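You operate a simulated robot arm through the tools that you are given. There is no shell and no other tool.

The job below is to be done with a simulated two-armed robot. You get a single attempt, and the scene is never put back.

Task
Gauge both wet patches and bed the foam core on the sound one.
Fine: sound means 0.4 to 0.6 mm. Gauge back, grey weight on the core; leave the thin film alone. Set down upright: orange film gauge, grey handled weight.

The check looks at the end state, three seconds after you hand in, the way a careful person would. Anything else that was tipped, shoved, dropped, spilled or broken makes it a failure.

Robot
Two 6-joint arms with two-finger parallel grippers on one trunk, on a base that drives. Base frame: it is fixed to the floor where the robot stands at the start and does not move with it; the origin is under the middle of the robot, x ahead of it, y to its left, z up; the surface under the hand at the start is at about z = 0.85. Lengths are in m, angles in degrees, forces in N, time in s.
The left shoulder is at the start at [0.08, 0.216, 1.571], the right one opposite. With the tool pointing down near the work surface each hand reaches from about 0.1 to 0.7 m from the robot's upright axis, wherever it stands, measured 20 degrees to its own side. Places, roughly: blue regulator knob [0.8, 1.9, 0.9]; blue toggle clamp lever [0.7, -0.3, 1]; green pump switch [0.8, 2, 0.9]; marked patch over the heat pad [0.6, -0.3, 0.9]; plunger of the resin pump bottle [0.9, -0.2, 1]; red heat switch [0.5, -0.6, 0.9]; small marked patch on the glass [0.6, 0.5, 0.9]; yellow brake lever [0.5, -1.2, 0.9]; yellow vent switch [0.8, 1.8, 0.9]. Payload 3.43 kg a hand.
The TCP of each hand is the grasp point between the finger pads, 0.03 m short of the fingertips. In the tool frame z runs along the fingers and y along their closing line. Largest opening 0.094 m; finger width 0.028, thickness 0.01; the body of the gripper, 0.05 by 0.096 m, starts 0.055 m behind the TCP.
Orientation is that of the tool frame in the base frame, as [roll, pitch, yaw] about the fixed x, y, z axes, in that order (R = Rz(yaw) Ry(pitch) Rx(roll)). With the fingers straight down and closing along the base's y, the tool's x points along the base's -x, its y along +y and its z along -z.

Tools
- The arms move only by the tool apply_moves. It takes "left_rows", "right_rows" or both (then of equal length, played together; a hand with none holds still); each is one flat list of numbers, 7 for each row, row after row: the shift along the base's x, y, z in units of 100 mm (1.0 is 100 mm), then the turn, a rotation vector about the base's x, y, z in units of 60 degrees (1.0 is 60 degrees), then the finger opening in m, from 0 to 0.094. In form: [x, y, z, wx, wy, wz, claw, x, y, z, wx, wy, wz, claw, ...]. A call has 1 to 20 rows; each row is the pose to reach, as a shift and turn from the pose commanded when the call began. A call with a number of a shift or a turn outside -1 to 1 is refused whole. A row lasts 0.2 s, in which the tool goes at most 0.05 m and 8.6 degrees; a call with a longer step from one row to the next is refused whole, and so is a gripper value outside its range. Where a pose cannot be reached the arm comes as near as it can. A force on the tool above 40 N (or 10 N above the force at the start of the call, whichever is more), or a blocked arm, ends the call early, and 0.2 s more pass. The fingers move at their own pace (about 0.072 m/s each) and stop on an object; they squeeze with about 22 N. The grip force told is the motor's: it shows also when the fingers shut on nothing. Time passes only in rows, and 0.2 s behind the last, so rows that repeat a pose let the fingers close. It gives the time, the measured TCP pose, the force on the tool (base axes), the opening and the grip force at its end, in the units of the frame above (readings bear some noise), with the torque about the TCP (base axes, N m) and any sound that the robot's microphone picked up.
- Cameras (640 x 400 px; columns grow to the right, rows downward): "scene" is now at [0.1006, -0.0132, 1.7352]; the picture's right is [-0.26, -0.96, 0.00], its down [-0.81, 0.22, -0.55] and it looks along [0.53, -0.14, -0.84] (base axes); focal length 288 px, centre (320, 200). "left" rides on the left gripper at [0.076, -0.014, -0.103] in its tool frame; the picture's right is [0.18, 0.98, 0.00], its down [-0.75, 0.14, -0.64] and it looks along [-0.63, 0.12, 0.77] (tool axes); focal length 243 px, centre (320, 200). "right" rides on the right gripper at [0.076, 0.014, -0.103] in its tool frame; the picture's right is [-0.18, 0.98, 0.00], its down [-0.75, -0.14, -0.64] and it looks along [-0.63, -0.12, 0.77] (tool axes); focal length 243 px, centre (320, 200). There is no depth. A picture from a camera that has moved, and an enlarged one, comes with that camera's place and axes in the base frame and with its lens. The place of the scene camera against the robot may be out by one fixed shift of up to 0.025 m in any direction.
- snapshot(camera): a new picture of that camera. The clock stands still meanwhile.
- raise_lower(by): slides the trunk up (or, below 0, down) by that many m; the arms and the scene camera ride with it, the base frame stays. It gives what a move gives, with no picture.
- drive_base(legs): drives the robot by 1 to 6 legs, each [ahead, left, turn to the left] in m, m and degrees, along the robot's own axes; the way and the turn of a leg run together, so that a leg with both is an arc; at most 1.5 m and 180 degrees a leg. The arms and the cameras ride along, it lands a little off, and it stops where it bumps. It gives what a move gives.
- head_to(pan, tilt): turns the head with the scene camera to pan (to the left, within 86 degrees either way) and tilt (down, from -29 to 69), counted from straight ahead of the robot. It gives what a move gives.
- zoom(camera, box): a new picture of the part [left, top, right, bottom] of that camera's present view, enlarged. The clock stands still meanwhile.
- job_done(): hands the job in; it is judged then, once.

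Places have to be worked out from the pictures, the camera data and where the tool is seen. Open the grippers and draw the arms clear of the work before you hand the job in, unless the task says otherwise.

The tools are called after ">>>" as a command line: name --argument value ..., lists and objects as JSON in quotes. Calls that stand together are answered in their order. apply_moves: Moves the arms, as the interface text tells. Its arguments: {"type":"object","properties":{"left_rows":{"type":"array","items":{"type":"number"}},"right_rows":{"type":"array","items":{"type":"number"}}},"required":[]} The other tools are called the same way: raise_lower (by) slides the trunk up or down; drive_base (legs) drives the base; head_to (pan, tilt) turns the head that bears the scene camera; snapshot (camera) takes a picture; zoom (camera, box) takes an enlarged picture of a part of a camera's view; job_done () hands the job in.

At the start:

```text
time: 0.0
left_position: [0.5274, 0.3228, 0.9993]
left_tcp_rot: [180.0, 0.0, 180.0]
left_wrist_force: [-0.5, 0.0, 0.3]
left_ft_torque: [0.02, -0.03, -0.02]
left_width: 0.094
left_grip_force: 0.1
right_position: [0.4314, -0.1635, 1.0008]
right_tcp_rot: [180.0, 0.0, 180.0]
right_wrist_force: [-0.1, -0.4, -0.5]
right_ft_torque: [-0.02, 0.02, -0.03]
right_width: 0.094
right_grip_force: 0.3
trunk travel left (down, up): [-0.801, 0.039]
robot x, y, heading: [-0.0005, -0.0033, -0.1]
head pan, tilt: [-15.3, 56.7]
```

scene: 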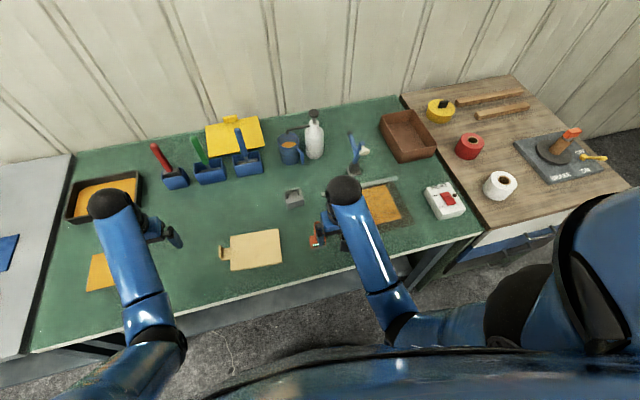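
right: 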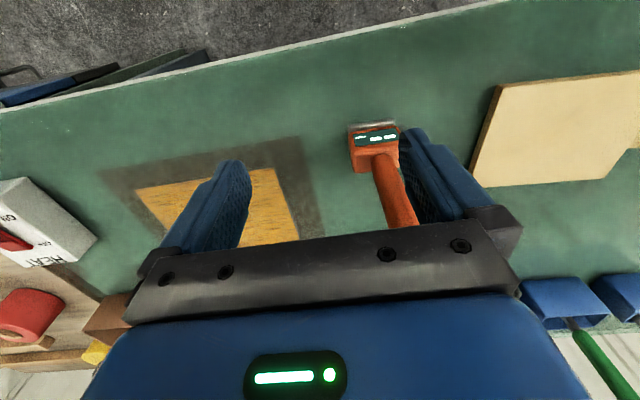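
left: 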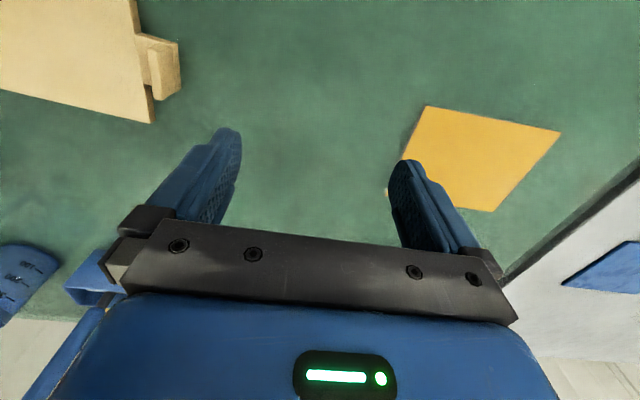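

The pictures show two amber patches (left and on the heat pad), an orange gauge by the right hand, a tan board (the foam core) and a grey block. I look closer before moving anything.

>>> zoom --camera "scene" --box '[200, 150, 360, 300]'

>>> zoom --camera "right" --box '[100, 80, 500, 300]'

>>> zoom --camera "scene" --box '[280, 90, 480, 250]'

>>> zoom --camera "left" --box '[0, 0, 240, 160]'

>>> zoom --camera "left" --box '[340, 60, 640, 260]'

```text
2.67 times, centred on (280, 225) of scene
camera zoom: at [0.1006, -0.0132, 1.7352], right [-0.26, -0.96, 0.0], down [-0.81, 0.22, -0.55], along [0.53, -0.14, -0.84], focal length 767 px, centre (427, 133)
```

zoom: 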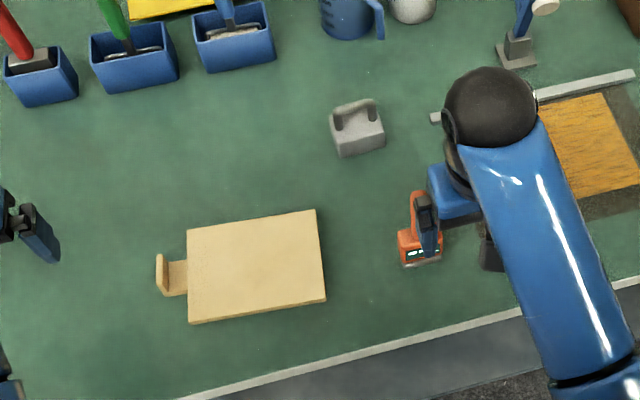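

```text
1.60 times, centred on (300, 190) of right
camera zoom: at [0.3552, -0.1488, 1.1011], right [0.18, 0.98, 0.0], down [0.75, -0.14, 0.64], along [0.63, -0.12, -0.77], focal length 388 px, centre (352, 216)
```

zoom: 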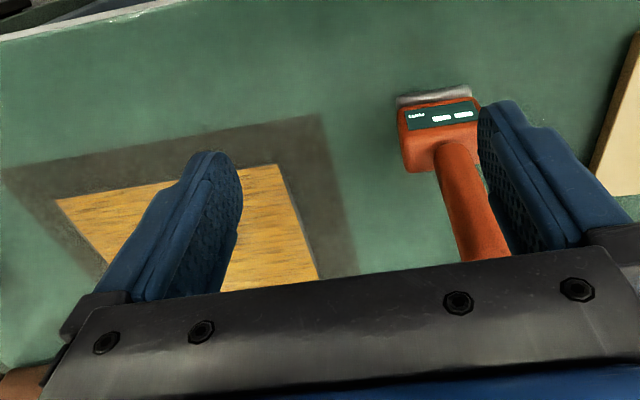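

```text
2.50 times, centred on (380, 170) of scene
camera zoom: at [0.1006, -0.0132, 1.7352], right [-0.26, -0.96, 0.0], down [-0.81, 0.22, -0.55], along [0.53, -0.14, -0.84], focal length 719 px, centre (170, 275)
```

zoom: 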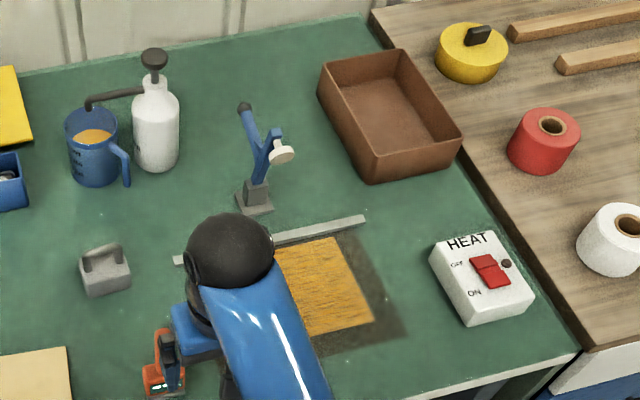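

```text
2.50 times, centred on (120, 80) of left
camera zoom: at [0.4537, 0.3093, 1.1026], right [-0.18, 0.98, 0.0], down [0.75, 0.14, 0.64], along [0.63, 0.12, -0.77], focal length 606 px, centre (820, 500)
```

zoom: 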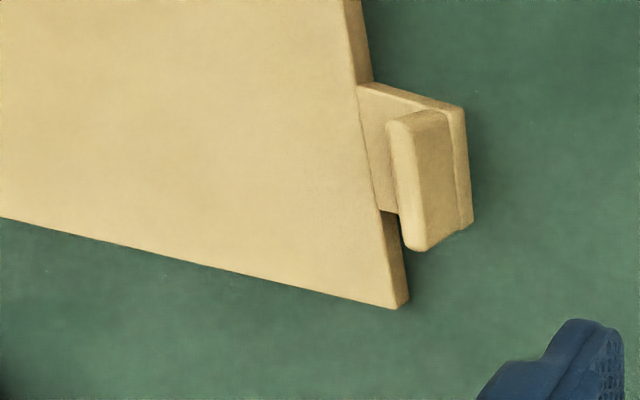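

```text
2.00 times, centred on (490, 160) of left
camera zoom: at [0.4537, 0.3093, 1.1026], right [-0.18, 0.98, 0.0], down [0.75, 0.14, 0.64], along [0.63, 0.12, -0.77], focal length 485 px, centre (-20, 280)
```

zoom: 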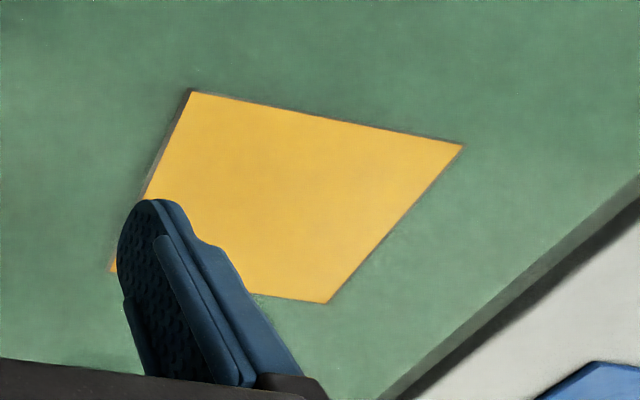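

The gauge head is about (0.485, -0.115), close to the right finger, and its handle seems to stand up. I draw the right hand back and up, away from it, to get clear views.

>>> apply_moves --right_rows '[-0.3, 0, 0, 0, 0, 0, 0.094, -0.6, 0, 0.3, 0, 0, 0, 0.094, -0.8, -0.1, 0.7, 0, 0, 0, 0.094, -0.9, -0.2, 1.0, 0, 0, 0, 0.094]'

>>> snapshot --camera "right"

>>> snapshot --camera "scene"

```text
time: 1.0
left_position: [0.528, 0.3232, 1.0003]
left_tcp_rot: [180.0, 0.0, -180.0]
left_wrist_force: [-0.4, -0.6, -1.5]
left_ft_torque: [0.0, -0.02, 0.0]
left_width: 0.0942
left_grip_force: 0.2
right_position: [0.3312, -0.179, 1.0085]
right_tcp_rot: [179.9, 0.5, 180.0]
right_wrist_force: [0.4, 0.4, 0.6]
right_ft_torque: [-0.03, 0.01, 0.0]
right_width: 0.0938
right_grip_force: 0.0
right hand out of reach, approached as far as the arm can: row 2, 3, 4
trunk travel left (down, up): [-0.801, 0.039]
robot x, y, heading: [0.0027, 0.0007, 0.0]
head pan, tilt: [-15.3, 56.7]
```

```text
taken
camera right: at [0.2535, -0.1656, 1.1091], right [0.18, 0.98, 0.0], down [0.75, -0.14, 0.65], along [0.64, -0.12, -0.76], focal length 243 px, centre (320, 200)
```

right: 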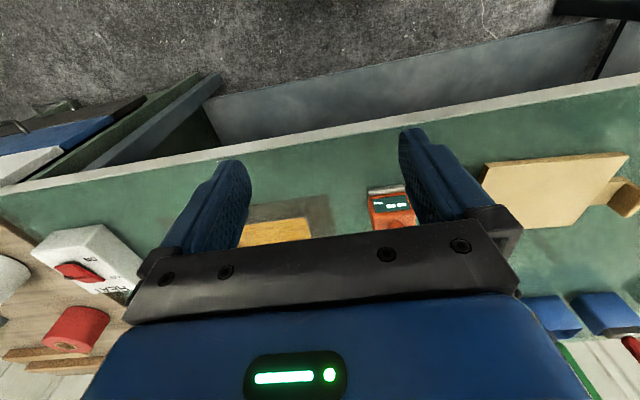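

```text
taken
camera scene: at [0.1004, -0.0135, 1.7352], right [-0.26, -0.96, 0.0], down [-0.81, 0.22, -0.55], along [0.53, -0.14, -0.84], focal length 288 px, centre (320, 200)
```

scene: 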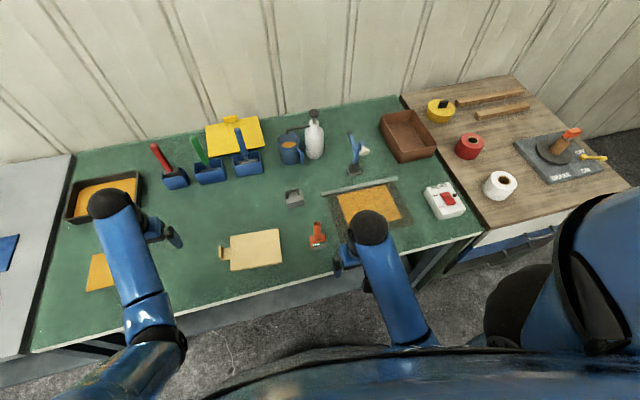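

The right arm is clear now. I zoom on the gauge, the heat-pad patch, weight and core.

>>> zoom --camera "scene" --box '[280, 180, 420, 270]'

>>> zoom --camera "scene" --box '[60, 160, 240, 300]'

>>> zoom --camera "right" --box '[220, 150, 460, 270]'

>>> zoom --camera "scene" --box '[200, 170, 320, 280]'

```text
4.44 times, centred on (350, 225) of scene
camera zoom: at [0.1004, -0.0135, 1.7352], right [-0.26, -0.96, 0.0], down [-0.81, 0.22, -0.55], along [0.53, -0.14, -0.84], focal length 1278 px, centre (187, 89)
```

zoom: 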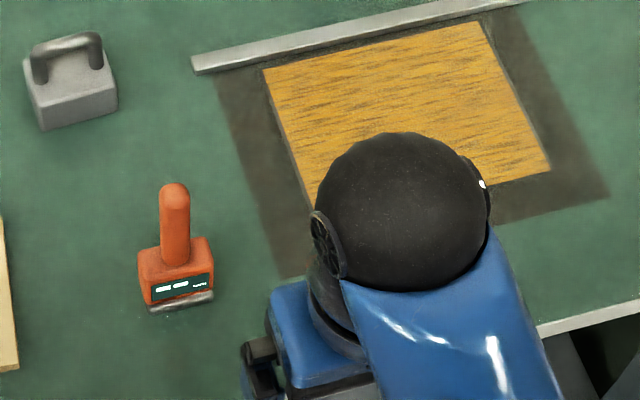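

```text
2.86 times, centred on (150, 230) of scene
camera zoom: at [0.1004, -0.0135, 1.7352], right [-0.26, -0.96, 0.0], down [-0.81, 0.22, -0.55], along [0.53, -0.14, -0.84], focal length 822 px, centre (806, 114)
```

zoom: 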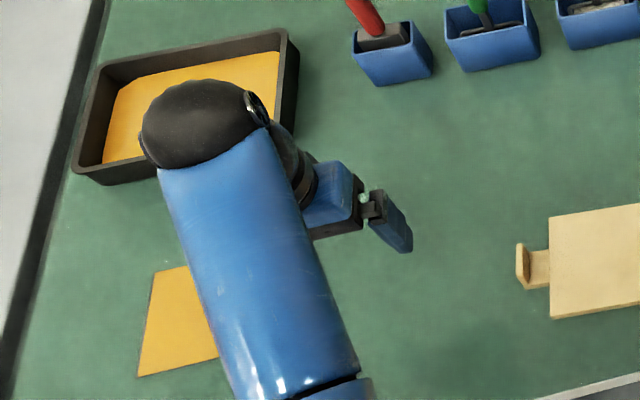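

```text
2.67 times, centred on (340, 210) of right
camera zoom: at [0.2535, -0.1656, 1.1091], right [0.18, 0.98, 0.0], down [0.75, -0.14, 0.65], along [0.64, -0.12, -0.76], focal length 647 px, centre (267, 173)
```

zoom: 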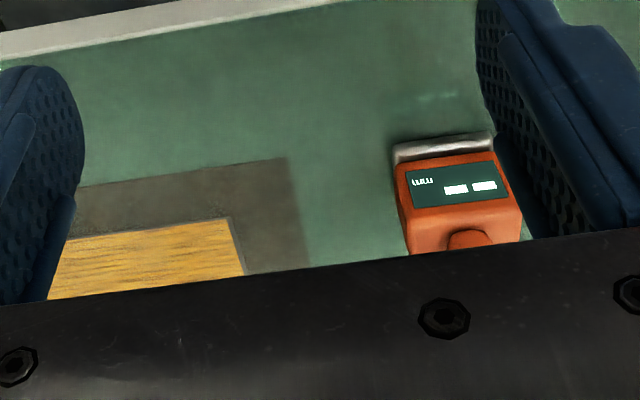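

```text
3.64 times, centred on (260, 225) of scene
camera zoom: at [0.1004, -0.0135, 1.7352], right [-0.26, -0.96, 0.0], down [-0.81, 0.22, -0.55], along [0.53, -0.14, -0.84], focal length 1046 px, centre (538, 109)
```

zoom: 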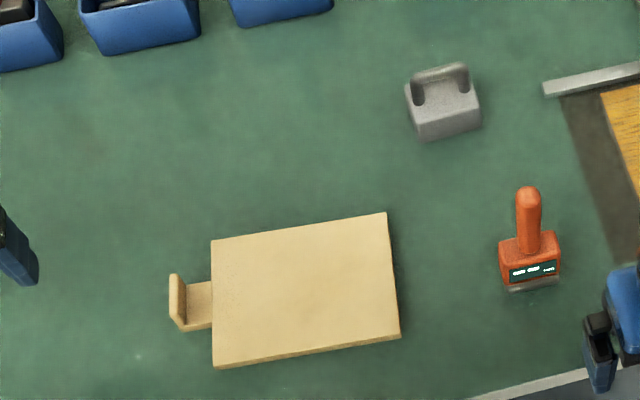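

The gauge stands upright: base near (0.48, -0.113), vertical handle near (0.495, -0.113) with top about z 1.0. I move the right hand part way and check where it lands.

>>> apply_moves --right_rows '[0.3, 0.2, 0, 0, 0, 0, 0.094, 0.6, 0.5, 0, 0, 0, 0, 0.094]'

>>> snapshot --camera "right"

```text
time: 1.6
left_position: [0.5288, 0.3251, 0.9979]
left_tcp_rot: [180.0, -0.2, -179.9]
left_wrist_force: [0.8, 0.5, 0.0]
left_ft_torque: [0.01, 0.02, -0.01]
left_width: 0.0938
left_grip_force: 0.1
right_position: [0.3946, -0.1309, 1.0031]
right_tcp_rot: [179.9, 0.1, -180.0]
right_wrist_force: [1.4, -0.3, 0.8]
right_ft_torque: [-0.04, -0.01, 0.0]
right_width: 0.0946
right_grip_force: 0.1
right hand out of reach, approached as far as the arm can: row 1, 2
trunk travel left (down, up): [-0.801, 0.039]
robot x, y, heading: [0.0014, 0.0005, -0.2]
head pan, tilt: [-15.3, 56.7]
```

```text
taken
camera right: at [0.3173, -0.1168, 1.1039], right [0.18, 0.98, 0.0], down [0.75, -0.14, 0.64], along [0.63, -0.12, -0.77], focal length 243 px, centre (320, 200)
```

right: 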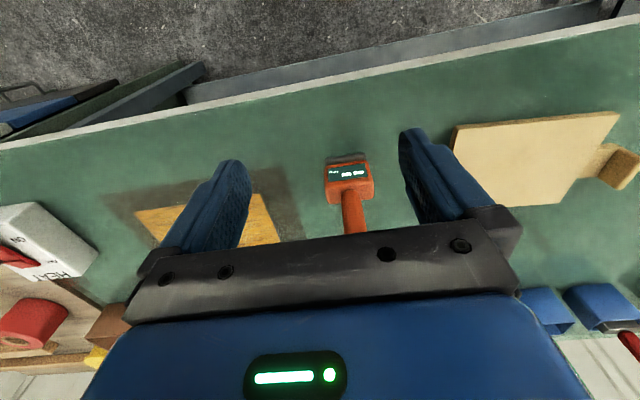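

The handle is at about y = -0.113, x ≈ 0.49. The commanded height appears to be left at 1.1 (out of reach), so I bring the command back to about z 1.0 and centre in y.

>>> apply_moves --right_rows '[0, 0.1, -0.4, 0, 0, 0, 0.094, 0, 0.2, -0.8, 0, 0, 0, 0.094, 0, 0.2, -1.0, 0, 0, 0, 0.094]'

```text
time: 2.4
left_position: [0.528, 0.3226, 0.9993]
left_tcp_rot: [180.0, 0.0, -179.9]
left_wrist_force: [-1.0, -0.6, -0.2]
left_ft_torque: [-0.01, -0.01, 0.0]
left_width: 0.094
left_grip_force: 0.0
right_position: [0.392, -0.1126, 0.9011]
right_tcp_rot: [-179.9, 0.0, -180.0]
right_wrist_force: [0.0, 0.5, 0.2]
right_ft_torque: [-0.01, 0.0, 0.0]
right_width: 0.0941
right_grip_force: 0.0
trunk travel left (down, up): [-0.801, 0.039]
robot x, y, heading: [-0.0006, 0.0007, -0.1]
head pan, tilt: [-15.3, 56.7]
```

Commands start from the reached pose, so the hand is now at z 0.90. I lift to about 0.965 and slide ahead so that the handle comes between the open fingers.

>>> apply_moves --right_rows '[0, 0, 0.35, 0, 0, 0, 0.094, 0.0, 0, 0.65, 0, 0, 0, 0.094, 0.3, 0, 0.65, 0, 0, 0, 0.094, 0.5, 0, 0.65, 0, 0, 0, 0.094]'

>>> snapshot --camera "right"

>>> zoom --camera "scene" --box '[260, 180, 400, 270]'

```text
time: 3.4
left_position: [0.5307, 0.3234, 0.9999]
left_tcp_rot: [-180.0, -0.1, 180.0]
left_wrist_force: [0.3, 0.4, 0.2]
left_ft_torque: [-0.01, 0.02, -0.01]
left_width: 0.094
left_grip_force: 0.1
right_position: [0.4425, -0.1123, 0.9677]
right_tcp_rot: [179.9, -0.1, -180.0]
right_wrist_force: [0.4, -0.1, 0.9]
right_ft_torque: [0.03, 0.03, 0.02]
right_width: 0.0942
right_grip_force: 0.1
trunk travel left (down, up): [-0.801, 0.039]
robot x, y, heading: [0.0009, -0.0023, 0.3]
head pan, tilt: [-15.3, 56.7]
```

```text
taken
camera right: at [0.3676, -0.0991, 1.0691], right [0.18, 0.98, 0.0], down [0.75, -0.14, 0.64], along [0.63, -0.12, -0.77], focal length 243 px, centre (320, 200)
```

right: 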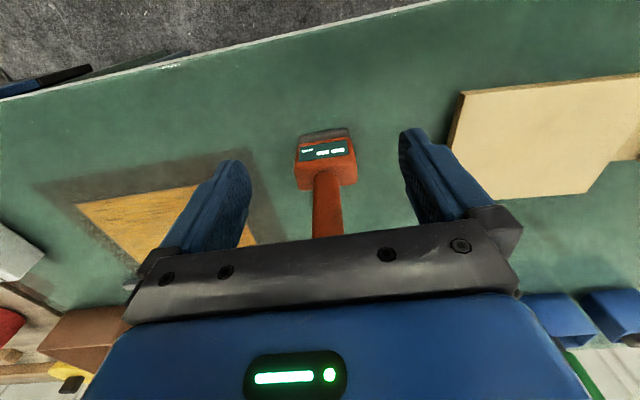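

```text
4.44 times, centred on (330, 225) of scene
camera zoom: at [0.1027, -0.013, 1.735], right [-0.26, -0.96, 0.0], down [-0.81, 0.22, -0.55], along [0.53, -0.14, -0.84], focal length 1278 px, centre (276, 89)
```

zoom: 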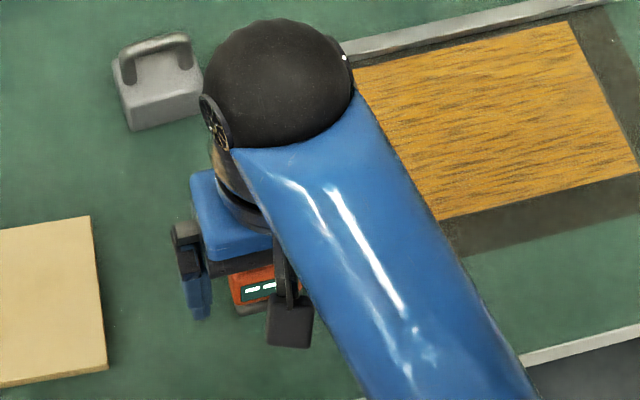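

The handle lies between the fingers, about y -0.116. I advance to x ≈ 0.493 and lower slightly, staying open.

>>> apply_moves --right_rows '[0.25, -0.03, 0, 0, 0, 0, 0.094, 0.5, -0.03, 0, 0, 0, 0, 0.094, 0.5, -0.03, -0.1, 0, 0, 0, 0.094]'

>>> snapshot --camera "right"

>>> zoom --camera "scene" --box '[260, 180, 400, 270]'

>>> zoom --camera "left" --box '[0, 0, 320, 200]'

```text
time: 4.2
left_position: [0.5286, 0.3235, 0.9997]
left_tcp_rot: [180.0, -0.1, 179.9]
left_wrist_force: [0.3, -0.6, 0.4]
left_ft_torque: [-0.03, -0.01, -0.01]
left_width: 0.0938
left_grip_force: 0.0
right_position: [0.4926, -0.1158, 0.9582]
right_tcp_rot: [-179.9, 0.0, 180.0]
right_wrist_force: [-0.3, 1.1, -0.6]
right_ft_torque: [0.01, 0.03, 0.0]
right_width: 0.094
right_grip_force: 0.1
trunk travel left (down, up): [-0.801, 0.039]
robot x, y, heading: [-0.0001, 0.0008, 0.0]
head pan, tilt: [-15.3, 56.7]
```

```text
taken
camera right: at [0.4158, -0.1023, 1.0594], right [0.18, 0.98, 0.0], down [0.75, -0.14, 0.64], along [0.63, -0.12, -0.77], focal length 243 px, centre (320, 200)
```

right: 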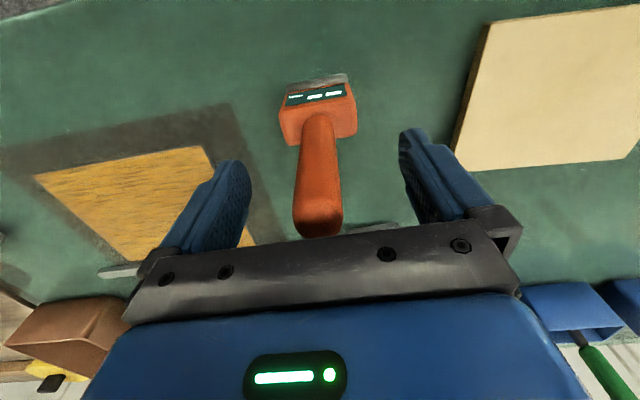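

```text
4.44 times, centred on (330, 225) of scene
camera zoom: at [0.1003, -0.0133, 1.7352], right [-0.26, -0.96, 0.0], down [-0.81, 0.22, -0.55], along [0.53, -0.14, -0.84], focal length 1278 px, centre (276, 89)
```

zoom: 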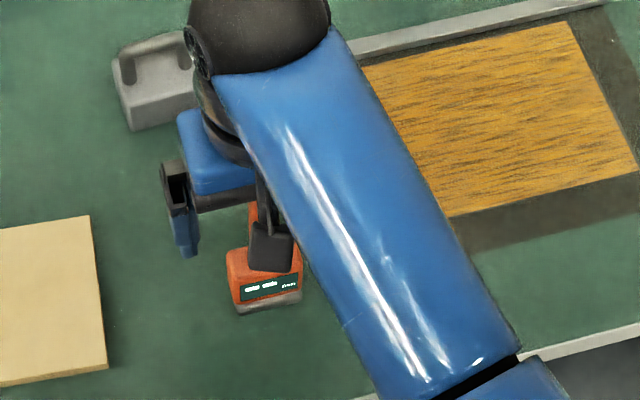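

```text
2.00 times, centred on (160, 100) of left
camera zoom: at [0.4535, 0.3093, 1.1027], right [-0.18, 0.98, 0.0], down [0.75, 0.14, 0.64], along [0.63, 0.12, -0.77], focal length 485 px, centre (640, 400)
```

zoom: 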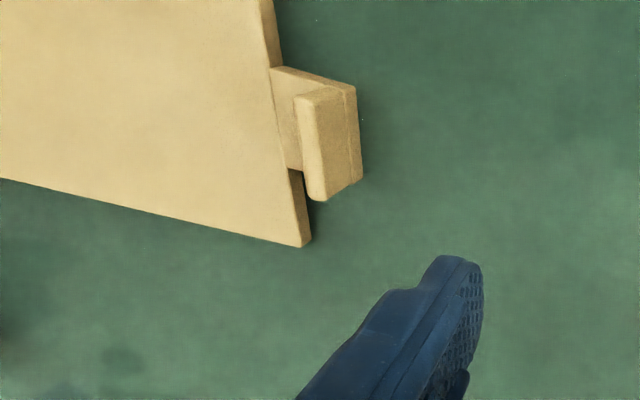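

The handle is centred between the fingers (x ≈ 0.494, top about z 0.98). I lower 12 mm and close on it.

>>> apply_moves --right_rows '[0, 0, -0.12, 0, 0, 0, 0.094, 0, 0, -0.12, 0, 0, 0, 0.05, 0, 0, -0.12, 0, 0, 0, 0.0, 0, 0, -0.12, 0, 0, 0, 0.0, 0, 0, -0.12, 0, 0, 0, 0.0, 0, 0, -0.12, 0, 0, 0, 0.0]'

>>> snapshot --camera "right"

```text
time: 5.6
left_position: [0.5289, 0.3233, 0.9994]
left_tcp_rot: [180.0, 0.1, -180.0]
left_wrist_force: [-0.4, 0.8, -0.6]
left_ft_torque: [0.01, -0.02, 0.0]
left_width: 0.0941
left_grip_force: 0.0
right_position: [0.491, -0.1155, 0.9455]
right_tcp_rot: [180.0, 0.0, -180.0]
right_wrist_force: [-0.4, -0.3, 0.7]
right_ft_torque: [0.0, 0.07, -0.02]
right_width: 0.0235
right_grip_force: 21.7
trunk travel left (down, up): [-0.801, 0.039]
robot x, y, heading: [0.0007, 0.002, 0.0]
head pan, tilt: [-15.3, 56.7]
```

```text
taken
camera right: at [0.415, -0.1017, 1.0465], right [0.18, 0.98, 0.0], down [0.75, -0.14, 0.64], along [0.63, -0.12, -0.77], focal length 243 px, centre (320, 200)
```

right: 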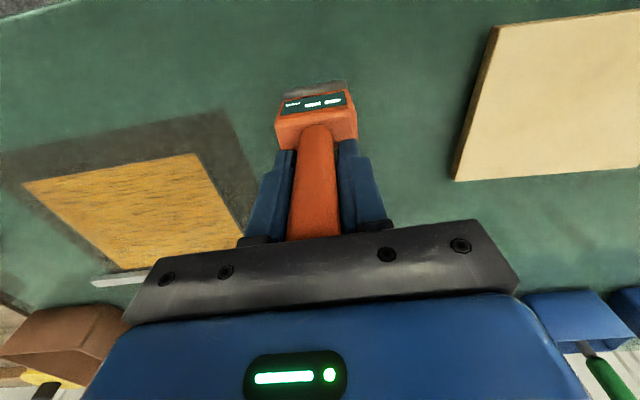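

The gauge is gripped (23.5 mm, 21.7 N) with the TCP at z 0.9455 when standing. I lift it about 40 mm and carry it toward the middle of the heat-pad patch, which I judge to span x 0.505–0.66, y -0.235 to -0.427.

>>> apply_moves --right_rows '[0, 0, 0.1, 0, 0, 0, 0, 0, 0, 0.25, 0, 0, 0, 0, 0, 0, 0.4, 0, 0, 0, 0, 0.1, -0.3, 0.4, 0, 0, 0, 0, 0.2, -0.6, 0.4, 0, 0, 0, 0, 0.3, -0.9, 0.4, 0, 0, 0, 0]'

>>> snapshot --camera "right"

```text
time: 7.0
left_position: [0.5282, 0.3227, 1.0002]
left_tcp_rot: [180.0, 0.0, 179.9]
left_wrist_force: [0.3, 0.4, 0.1]
left_ft_torque: [-0.02, 0.03, 0.0]
left_width: 0.0938
left_grip_force: 0.0
right_position: [0.5207, -0.2069, 0.9851]
right_tcp_rot: [179.9, 0.0, -180.0]
right_wrist_force: [-0.6, 0.5, -1.1]
right_ft_torque: [-0.03, -0.04, 0.01]
right_width: 0.0234
right_grip_force: 21.8
trunk travel left (down, up): [-0.801, 0.039]
robot x, y, heading: [-0.0006, -0.001, -0.3]
head pan, tilt: [-15.3, 56.7]
```

```text
taken
camera right: at [0.4457, -0.1924, 1.0868], right [0.18, 0.98, 0.0], down [0.75, -0.14, 0.64], along [0.63, -0.12, -0.77], focal length 243 px, centre (320, 200)
```

right: 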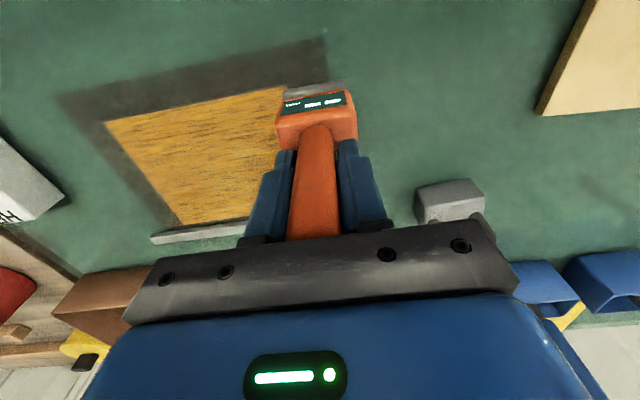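

The gauge hangs free. I carry on to about (0.575, -0.33) and lower to about 8 mm above standing height.

>>> apply_moves --right_rows '[0.15, -0.3, 0, 0, 0, 0, 0, 0.3, -0.6, 0, 0, 0, 0, 0, 0.45, -0.9, 0, 0, 0, 0, 0, 0.54, -1.0, 0, 0, 0, 0, 0, 0.54, -1.0, 0, 0, 0, 0, 0]'

>>> snapshot --camera "right"

>>> snapshot --camera "scene"

```text
time: 8.2
left_position: [0.5298, 0.3229, 0.9993]
left_tcp_rot: [180.0, 0.0, -180.0]
left_wrist_force: [0.3, -0.2, 0.9]
left_ft_torque: [-0.02, 0.06, 0.03]
left_width: 0.0939
left_grip_force: 0.0
right_position: [0.5754, -0.305, 0.9854]
right_tcp_rot: [-179.9, 0.0, -180.0]
right_wrist_force: [0.1, -0.8, -0.9]
right_ft_torque: [0.0, -0.05, 0.0]
right_width: 0.0237
right_grip_force: 21.7
trunk travel left (down, up): [-0.801, 0.039]
robot x, y, heading: [0.0018, -0.0021, 0.1]
head pan, tilt: [-15.3, 56.7]
```

```text
taken
camera right: at [0.5, -0.2905, 1.0862], right [0.18, 0.98, 0.0], down [0.75, -0.14, 0.64], along [0.63, -0.12, -0.77], focal length 243 px, centre (320, 200)
```

right: 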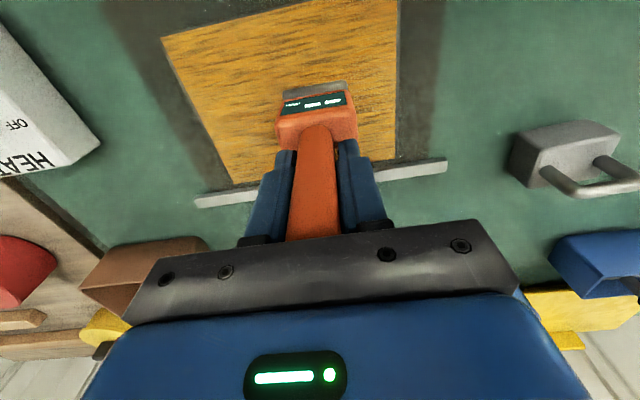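

```text
taken
camera scene: at [0.1009, -0.0132, 1.7352], right [-0.26, -0.96, 0.0], down [-0.81, 0.22, -0.55], along [0.53, -0.14, -0.84], focal length 288 px, centre (320, 200)
```

scene: 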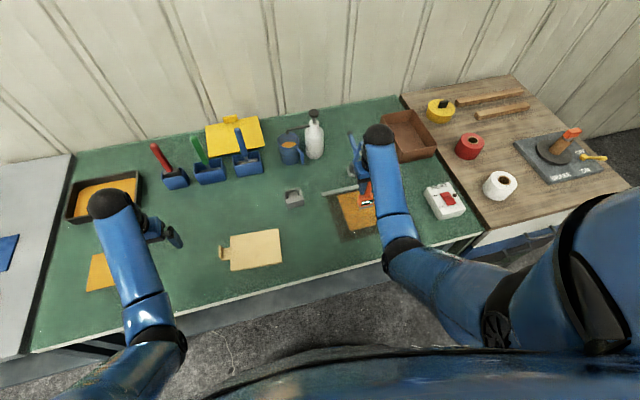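

I'm over the patch with nothing under the gauge but film. I shift 20 mm further right and lower gently to standing height.

>>> apply_moves --right_rows '[0, -0.2, -0.1, 0, 0, 0, 0, 0, -0.2, -0.25, 0, 0, 0, 0, 0, -0.2, -0.32, 0, 0, 0, 0, 0, -0.2, -0.35, 0, 0, 0, 0, 0, -0.2, -0.37, 0, 0, 0, 0, 0, -0.2, -0.38, 0, 0, 0, 0]'

>>> zoom --camera "right" --box '[220, 60, 420, 180]'

```text
time: 9.6
left_position: [0.5288, 0.3234, 0.9989]
left_tcp_rot: [-180.0, 0.1, -179.9]
left_wrist_force: [0.8, 0.4, -1.1]
left_ft_torque: [0.0, -0.01, -0.01]
left_width: 0.0938
left_grip_force: 0.1
right_position: [0.5756, -0.3256, 0.9466]
right_tcp_rot: [-179.9, 0.0, 179.9]
right_wrist_force: [-0.5, -0.5, -1.8]
right_ft_torque: [-0.01, 0.02, 0.0]
right_width: 0.0234
right_grip_force: 21.7
trunk travel left (down, up): [-0.801, 0.039]
robot x, y, heading: [0.0008, 0.0014, 0.1]
head pan, tilt: [-15.3, 56.7]
```

```text
3.20 times, centred on (320, 120) of right
camera zoom: at [0.4996, -0.3116, 1.0483], right [0.18, 0.98, 0.0], down [0.75, -0.14, 0.64], along [0.63, -0.12, -0.77], focal length 776 px, centre (320, 456)
```

zoom: 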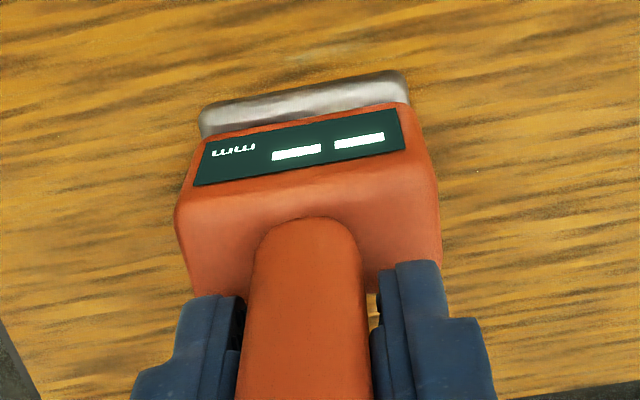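

The display still shows "-- mm" (upside down), so it's not seated yet. I lower a few millimetres more in small steps.

>>> apply_moves --right_rows '[0, 0, -0.01, 0, 0, 0, 0, 0, 0, -0.02, 0, 0, 0, 0, 0, 0, -0.02, 0, 0, 0, 0, 0, 0, -0.02, 0, 0, 0, 0]'

>>> zoom --camera "right" --box '[220, 60, 420, 180]'

```text
time: 10.6
left_position: [0.5285, 0.3227, 1.0008]
left_tcp_rot: [180.0, 0.0, -180.0]
left_wrist_force: [-1.3, -0.4, 0.8]
left_ft_torque: [0.02, 0.03, 0.03]
left_width: 0.0938
left_grip_force: 0.1
right_position: [0.5748, -0.3253, 0.9464]
right_tcp_rot: [-180.0, 0.0, 180.0]
right_wrist_force: [0.1, -0.2, -1.2]
right_ft_torque: [0.02, 0.0, 0.01]
right_width: 0.0237
right_grip_force: 22.3
trunk travel left (down, up): [-0.801, 0.039]
robot x, y, heading: [-0.0041, 0.0018, 0.2]
head pan, tilt: [-15.3, 56.7]
```

```text
3.20 times, centred on (320, 120) of right
camera zoom: at [0.4998, -0.3115, 1.0469], right [0.18, 0.98, 0.0], down [0.75, -0.14, 0.64], along [0.63, -0.12, -0.77], focal length 776 px, centre (320, 456)
```

zoom: 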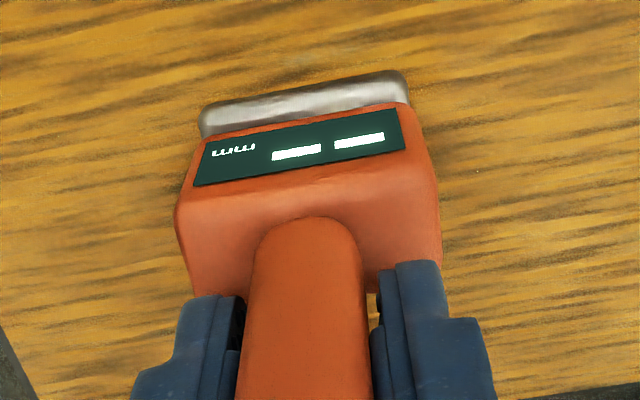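

Still no contact force and no reading. I go on down in 1.5 mm steps.

>>> apply_moves --right_rows '[0, 0, -0.015, 0, 0, 0, 0, 0, 0, -0.03, 0, 0, 0, 0, 0, 0, -0.045, 0, 0, 0, 0, 0, 0, -0.045, 0, 0, 0, 0, 0, 0, -0.045, 0, 0, 0, 0]'

>>> zoom --camera "right" --box '[220, 60, 420, 180]'

```text
time: 11.8
left_position: [0.5272, 0.3251, 1.0009]
left_tcp_rot: [-179.9, 0.0, -179.9]
left_wrist_force: [0.0, -0.9, -1.0]
left_ft_torque: [-0.03, -0.06, 0.0]
left_width: 0.0938
left_grip_force: 0.1
right_position: [0.576, -0.3262, 0.9447]
right_tcp_rot: [-179.8, 0.4, 180.0]
right_wrist_force: [3.5, -1.6, 26.9]
right_ft_torque: [0.07, 0.22, 0.01]
right_width: 0.0236
right_grip_force: 22.2
trunk travel left (down, up): [-0.801, 0.039]
robot x, y, heading: [-0.0002, -0.002, 0.1]
head pan, tilt: [-15.3, 56.7]
```

```text
3.20 times, centred on (320, 120) of right
camera zoom: at [0.4986, -0.311, 1.0455], right [0.18, 0.98, 0.0], down [0.75, -0.14, 0.65], along [0.64, -0.12, -0.76], focal length 776 px, centre (320, 456)
```

zoom: 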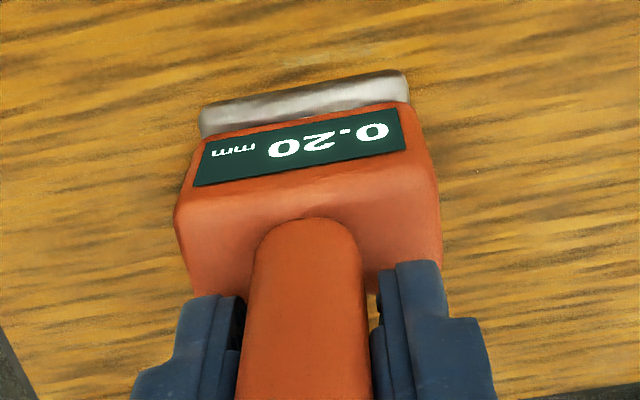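

It reads 0.20 mm, with 27 N pressing. I ease off slightly to see that the reading holds under light contact.

>>> apply_moves --right_rows '[0, 0, 0.025, 0, 0, 0, 0, 0, 0, 0.025, 0, 0, 0, 0]'

>>> zoom --camera "right" --box '[220, 60, 420, 180]'

```text
time: 12.4
left_position: [0.5281, 0.3244, 0.9996]
left_tcp_rot: [180.0, 0.1, 180.0]
left_wrist_force: [-0.6, -0.9, 0.2]
left_ft_torque: [0.01, -0.04, 0.02]
left_width: 0.0942
left_grip_force: 0.2
right_position: [0.5747, -0.3259, 0.945]
right_tcp_rot: [-180.0, 0.1, 179.9]
right_wrist_force: [6.2, -2.1, 18.4]
right_ft_torque: [0.0, -0.26, 0.0]
right_width: 0.0239
right_grip_force: 21.5
trunk travel left (down, up): [-0.801, 0.039]
robot x, y, heading: [0.0011, 0.0001, 0.0]
head pan, tilt: [-15.3, 56.7]
```

```text
3.20 times, centred on (320, 120) of right
camera zoom: at [0.4987, -0.311, 1.0458], right [0.18, 0.98, 0.0], down [0.75, -0.14, 0.64], along [0.63, -0.12, -0.77], focal length 776 px, centre (320, 456)
```

zoom: 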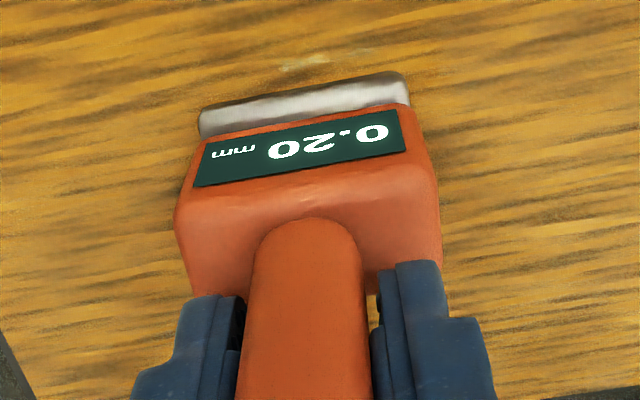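

The heat-pad film is 0.20 mm – too thin, so it must be left alone. I lift straight up and bring the gauge back to x ≈ 0.42 ahead of driving left to gauge the glass patch, and turn the head left to look over the way.

>>> apply_moves --right_rows '[0, 0, 0.1, 0, 0, 0, 0, 0, 0, 0.25, 0, 0, 0, 0, 0, 0, 0.4, 0, 0, 0, 0, -0.3, 0.2, 0.45, 0, 0, 0, 0, -0.6, 0.5, 0.48, 0, 0, 0, 0, -0.9, 0.8, 0.48, 0, 0, 0, 0, -1.0, 1.0, 0.48, 0, 0, 0, 0]'

>>> head_to --pan 35 --tilt 50

>>> snapshot --camera "scene"

>>> snapshot --camera "right"

```text
time: 14.0
left_position: [0.5292, 0.3235, 0.9993]
left_tcp_rot: [179.9, 0.0, -180.0]
left_wrist_force: [0.0, 0.4, -0.2]
left_ft_torque: [0.01, 0.01, 0.0]
left_width: 0.0939
left_grip_force: 0.0
right_position: [0.4758, -0.2276, 0.9918]
right_tcp_rot: [-180.0, 0.0, -180.0]
right_wrist_force: [-0.2, 0.6, -1.5]
right_ft_torque: [0.03, 0.0, 0.02]
right_width: 0.0237
right_grip_force: 22.1
trunk travel left (down, up): [-0.801, 0.039]
robot x, y, heading: [-0.0003, 0.0011, 0.3]
head pan, tilt: [-15.3, 56.7]
```

```text
time: 15.2
left_position: [0.5281, 0.3245, 0.9997]
left_tcp_rot: [180.0, 0.0, -180.0]
left_wrist_force: [0.0, 0.4, 0.4]
left_ft_torque: [0.0, 0.02, 0.0]
left_width: 0.0941
left_grip_force: 0.0
right_position: [0.4767, -0.2277, 0.9909]
right_tcp_rot: [179.9, 0.0, -180.0]
right_wrist_force: [-0.3, -0.4, -1.0]
right_ft_torque: [-0.01, -0.02, 0.04]
right_width: 0.0237
right_grip_force: 22.2
trunk travel left (down, up): [-0.801, 0.039]
robot x, y, heading: [0.0007, 0.0023, 0.0]
head pan, tilt: [35.0, 50.0]
```

```text
taken
camera scene: at [0.0961, 0.0495, 1.7437], right [0.57, -0.82, 0.0], down [-0.63, -0.44, -0.64], along [0.53, 0.37, -0.77], focal length 288 px, centre (320, 200)
```

scene: 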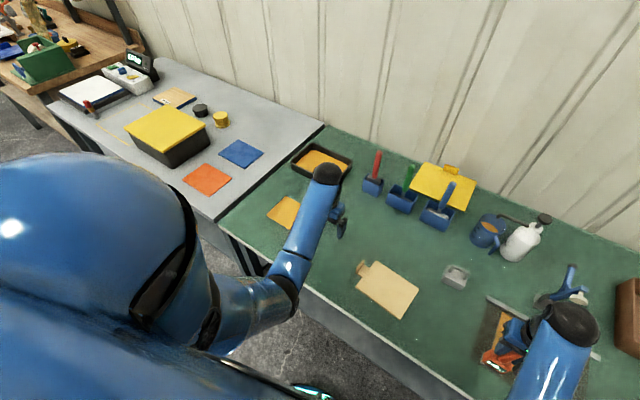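

```text
taken
camera right: at [0.4009, -0.2129, 1.0929], right [0.18, 0.98, 0.0], down [0.75, -0.14, 0.64], along [0.63, -0.12, -0.77], focal length 243 px, centre (320, 200)
```

right: 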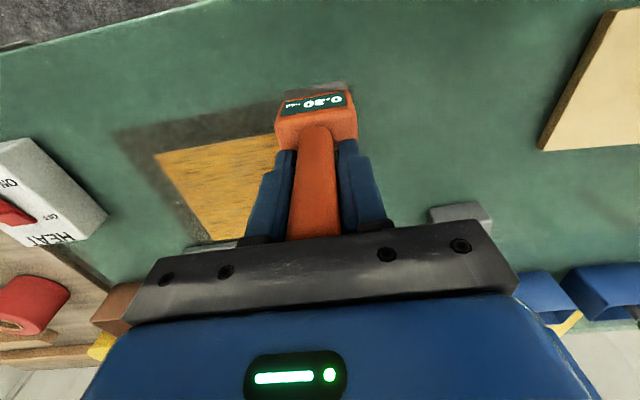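

Way to the left is clear, and the display holds 0.20. I bring both hands nearer the body (x ≈ 0.42) so that the sweep passes in front of the core, then drive left 0.5 m.

>>> apply_moves --left_rows '[-0.3, 0, 0, 0, 0, 0, 0.094, -0.6, 0, 0, 0, 0, 0, 0.094, -0.9, 0, 0, 0, 0, 0, 0.094]' --right_rows '[-0.2, 0.2, 0, 0, 0, 0, 0, -0.4, 0.3, 0, 0, 0, 0, 0, -0.57, 0.3, 0, 0, 0, 0, 0]'

>>> drive_base --legs '[[0, 0.5, 0]]'

>>> snapshot --camera "right"

>>> snapshot --camera "scene"

```text
time: 16.0
left_position: [0.4373, 0.3229, 1.0001]
left_tcp_rot: [179.9, 0.0, -180.0]
left_wrist_force: [-1.0, -0.2, -0.4]
left_ft_torque: [-0.02, 0.0, 0.02]
left_width: 0.0938
left_grip_force: 0.0
right_position: [0.4167, -0.196, 0.9911]
right_tcp_rot: [180.0, 0.0, -180.0]
right_wrist_force: [-0.6, 0.3, -0.7]
right_ft_torque: [0.0, -0.01, -0.03]
right_width: 0.0237
right_grip_force: 22.2
trunk travel left (down, up): [-0.801, 0.039]
robot x, y, heading: [-0.0019, 0.0001, -0.0]
head pan, tilt: [35.0, 50.0]
```

```text
time: 18.9
left_position: [0.4388, 0.8134, 1.0004]
left_tcp_rot: [179.9, -0.1, 180.0]
left_wrist_force: [-0.6, 0.5, -0.2]
left_ft_torque: [0.01, -0.02, 0.0]
left_width: 0.094
left_grip_force: 0.1
right_position: [0.417, 0.2942, 0.9905]
right_tcp_rot: [179.9, 0.0, -180.0]
right_wrist_force: [0.2, -0.9, -0.5]
right_ft_torque: [0.0, -0.01, -0.02]
right_width: 0.024
right_grip_force: 22.7
trunk travel left (down, up): [-0.801, 0.039]
robot x, y, heading: [-0.0013, 0.4906, 0.0]
head pan, tilt: [35.0, 50.0]
```

```text
taken
camera right: at [0.3419, 0.308, 1.0923], right [0.18, 0.98, 0.0], down [0.75, -0.14, 0.64], along [0.63, -0.12, -0.77], focal length 243 px, centre (320, 200)
```

right: 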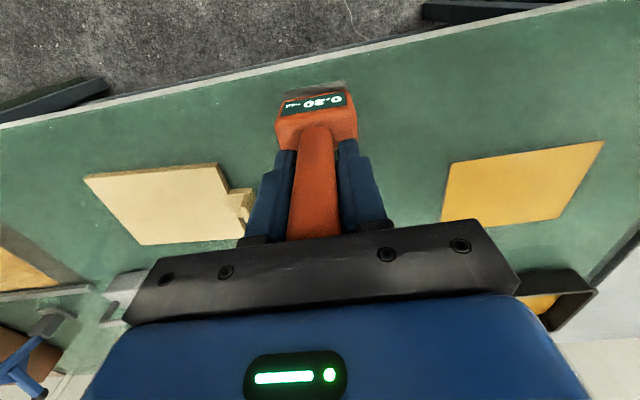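

```text
taken
camera scene: at [0.0959, 0.5378, 1.7438], right [0.57, -0.82, 0.0], down [-0.63, -0.44, -0.64], along [0.53, 0.37, -0.77], focal length 288 px, centre (320, 200)
```

scene: 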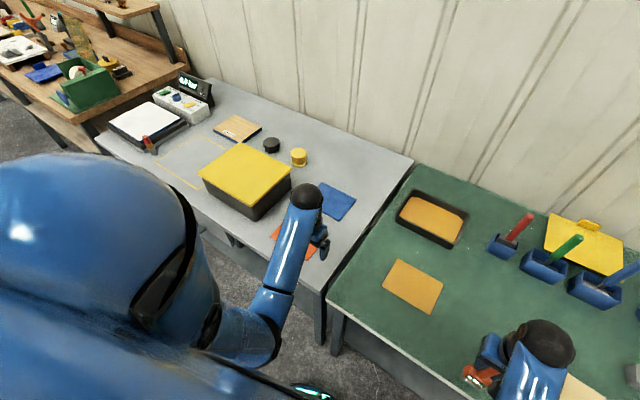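

I'm at robot y 0.49; the glass patch lies ahead-left of the right hand. I move the gauge over toward (0.575, 0.51) in two steps.

>>> apply_moves --right_rows '[0.2, 0.25, 0, 0, 0, 0, 0, 0.4, 0.5, 0, 0, 0, 0, 0, 0.6, 0.75, 0, 0, 0, 0, 0, 0.79, 1.0, 0, 0, 0, 0, 0]'

>>> apply_moves --right_rows '[0.2, 0.3, 0, 0, 0, 0, 0, 0.4, 0.6, 0, 0, 0, 0, 0, 0.6, 0.85, 0, 0, 0, 0, 0, 0.79, 1.0, 0, 0, 0, 0, 0, 0.79, 1.0, 0, 0, 0, 0, 0]'

>>> snapshot --camera "right"

```text
time: 19.9
left_position: [0.4392, 0.8161, 0.999]
left_tcp_rot: [-179.9, -0.1, -180.0]
left_wrist_force: [0.0, -0.1, -0.5]
left_ft_torque: [0.03, -0.01, 0.0]
left_width: 0.0941
left_grip_force: 0.2
right_position: [0.4973, 0.3965, 0.9916]
right_tcp_rot: [-179.9, -0.1, 180.0]
right_wrist_force: [0.5, 0.9, -0.7]
right_ft_torque: [0.0, -0.04, -0.03]
right_width: 0.0236
right_grip_force: 22.9
trunk travel left (down, up): [-0.801, 0.039]
robot x, y, heading: [0.0007, 0.4957, 0.1]
head pan, tilt: [35.0, 50.0]
```

```text
time: 21.1
left_position: [0.4386, 0.8155, 0.9991]
left_tcp_rot: [180.0, 0.0, -180.0]
left_wrist_force: [0.7, -0.2, 0.2]
left_ft_torque: [0.03, -0.01, -0.02]
left_width: 0.0942
left_grip_force: 0.1
right_position: [0.577, 0.4982, 0.9914]
right_tcp_rot: [-180.0, 0.1, 180.0]
right_wrist_force: [0.5, -0.2, -0.6]
right_ft_torque: [0.03, -0.04, 0.0]
right_width: 0.0237
right_grip_force: 22.2
trunk travel left (down, up): [-0.801, 0.039]
robot x, y, heading: [0.002, 0.4936, 0.1]
head pan, tilt: [35.0, 50.0]
```

```text
taken
camera right: at [0.5002, 0.5117, 1.093], right [0.18, 0.98, 0.0], down [0.75, -0.14, 0.64], along [0.63, -0.12, -0.77], focal length 243 px, centre (320, 200)
```

right: 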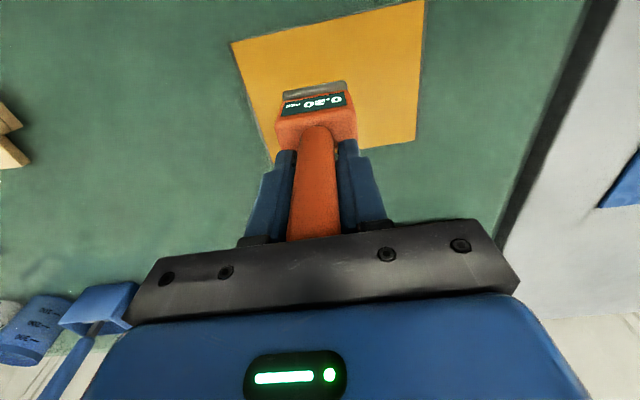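

The patch spans x 0.517–0.636, y 0.432–0.591, centre (0.576, 0.511), and the gauge is well inside. I lower it gently.

>>> apply_moves --right_rows '[0, 0.1, -0.1, 0, 0, 0, 0, 0, 0.1, -0.25, 0, 0, 0, 0, 0, 0.1, -0.35, 0, 0, 0, 0, 0, 0.1, -0.4, 0, 0, 0, 0, 0, 0.1, -0.43, 0, 0, 0, 0, 0, 0.1, -0.45, 0, 0, 0, 0, 0, 0.1, -0.45, 0, 0, 0, 0]'

>>> zoom --camera "right" --box '[220, 60, 420, 180]'

```text
time: 22.7
left_position: [0.439, 0.8159, 0.9991]
left_tcp_rot: [-180.0, 0.0, 179.9]
left_wrist_force: [-0.5, -1.6, -0.8]
left_ft_torque: [-0.03, 0.0, -0.02]
left_width: 0.0941
left_grip_force: 0.0
right_position: [0.5752, 0.5063, 0.9472]
right_tcp_rot: [180.0, 0.0, 180.0]
right_wrist_force: [0.0, 0.2, -1.3]
right_ft_torque: [-0.03, 0.01, 0.01]
right_width: 0.0236
right_grip_force: 22.1
trunk travel left (down, up): [-0.801, 0.039]
robot x, y, heading: [-0.0011, 0.4943, -0.1]
head pan, tilt: [35.0, 50.0]
```

```text
3.20 times, centred on (320, 120) of right
camera zoom: at [0.5, 0.5201, 1.0479], right [0.18, 0.98, 0.0], down [0.75, -0.14, 0.64], along [0.63, -0.12, -0.77], focal length 776 px, centre (320, 456)
```

zoom: 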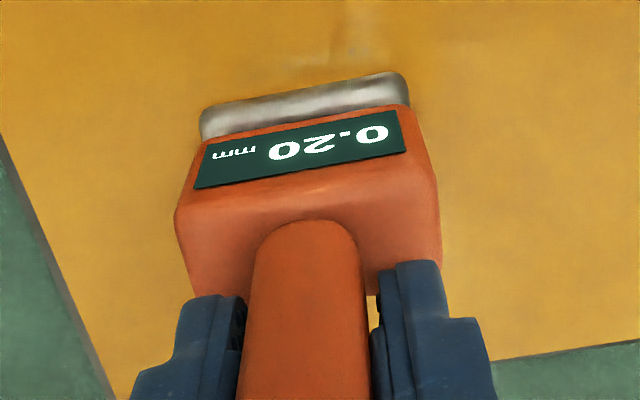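

No contact yet, as the force is unchanged. I go down in 1 mm steps.

>>> apply_moves --right_rows '[0, 0, -0.01, 0, 0, 0, 0, 0, 0, -0.02, 0, 0, 0, 0, 0, 0, -0.03, 0, 0, 0, 0, 0, 0, -0.03, 0, 0, 0, 0, 0, 0, -0.03, 0, 0, 0, 0]'

>>> zoom --camera "right" --box '[220, 60, 420, 180]'

```text
time: 23.9
left_position: [0.4377, 0.8155, 0.9987]
left_tcp_rot: [-180.0, 0.1, 179.9]
left_wrist_force: [-0.1, 0.7, 0.1]
left_ft_torque: [0.02, 0.0, 0.01]
left_width: 0.0938
left_grip_force: 0.1
right_position: [0.5752, 0.507, 0.945]
right_tcp_rot: [-180.0, 0.1, -180.0]
right_wrist_force: [1.2, 0.8, 11.8]
right_ft_torque: [-0.04, 0.21, 0.0]
right_width: 0.0236
right_grip_force: 21.5
trunk travel left (down, up): [-0.801, 0.039]
robot x, y, heading: [-0.0004, 0.4898, 0.0]
head pan, tilt: [35.0, 50.0]
```

```text
3.20 times, centred on (320, 120) of right
camera zoom: at [0.4994, 0.5197, 1.0462], right [0.18, 0.98, 0.0], down [0.75, -0.14, 0.64], along [0.63, -0.12, -0.77], focal length 776 px, centre (320, 456)
```

zoom: 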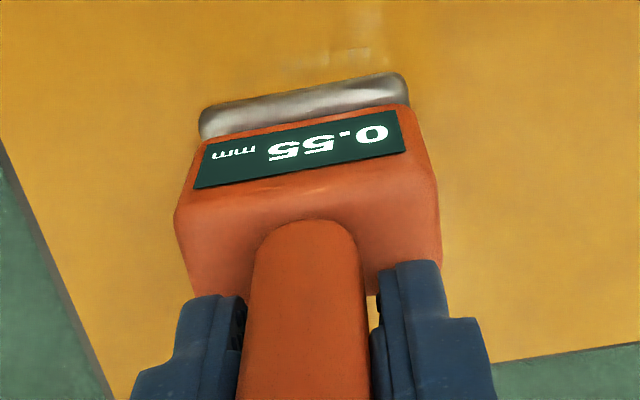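

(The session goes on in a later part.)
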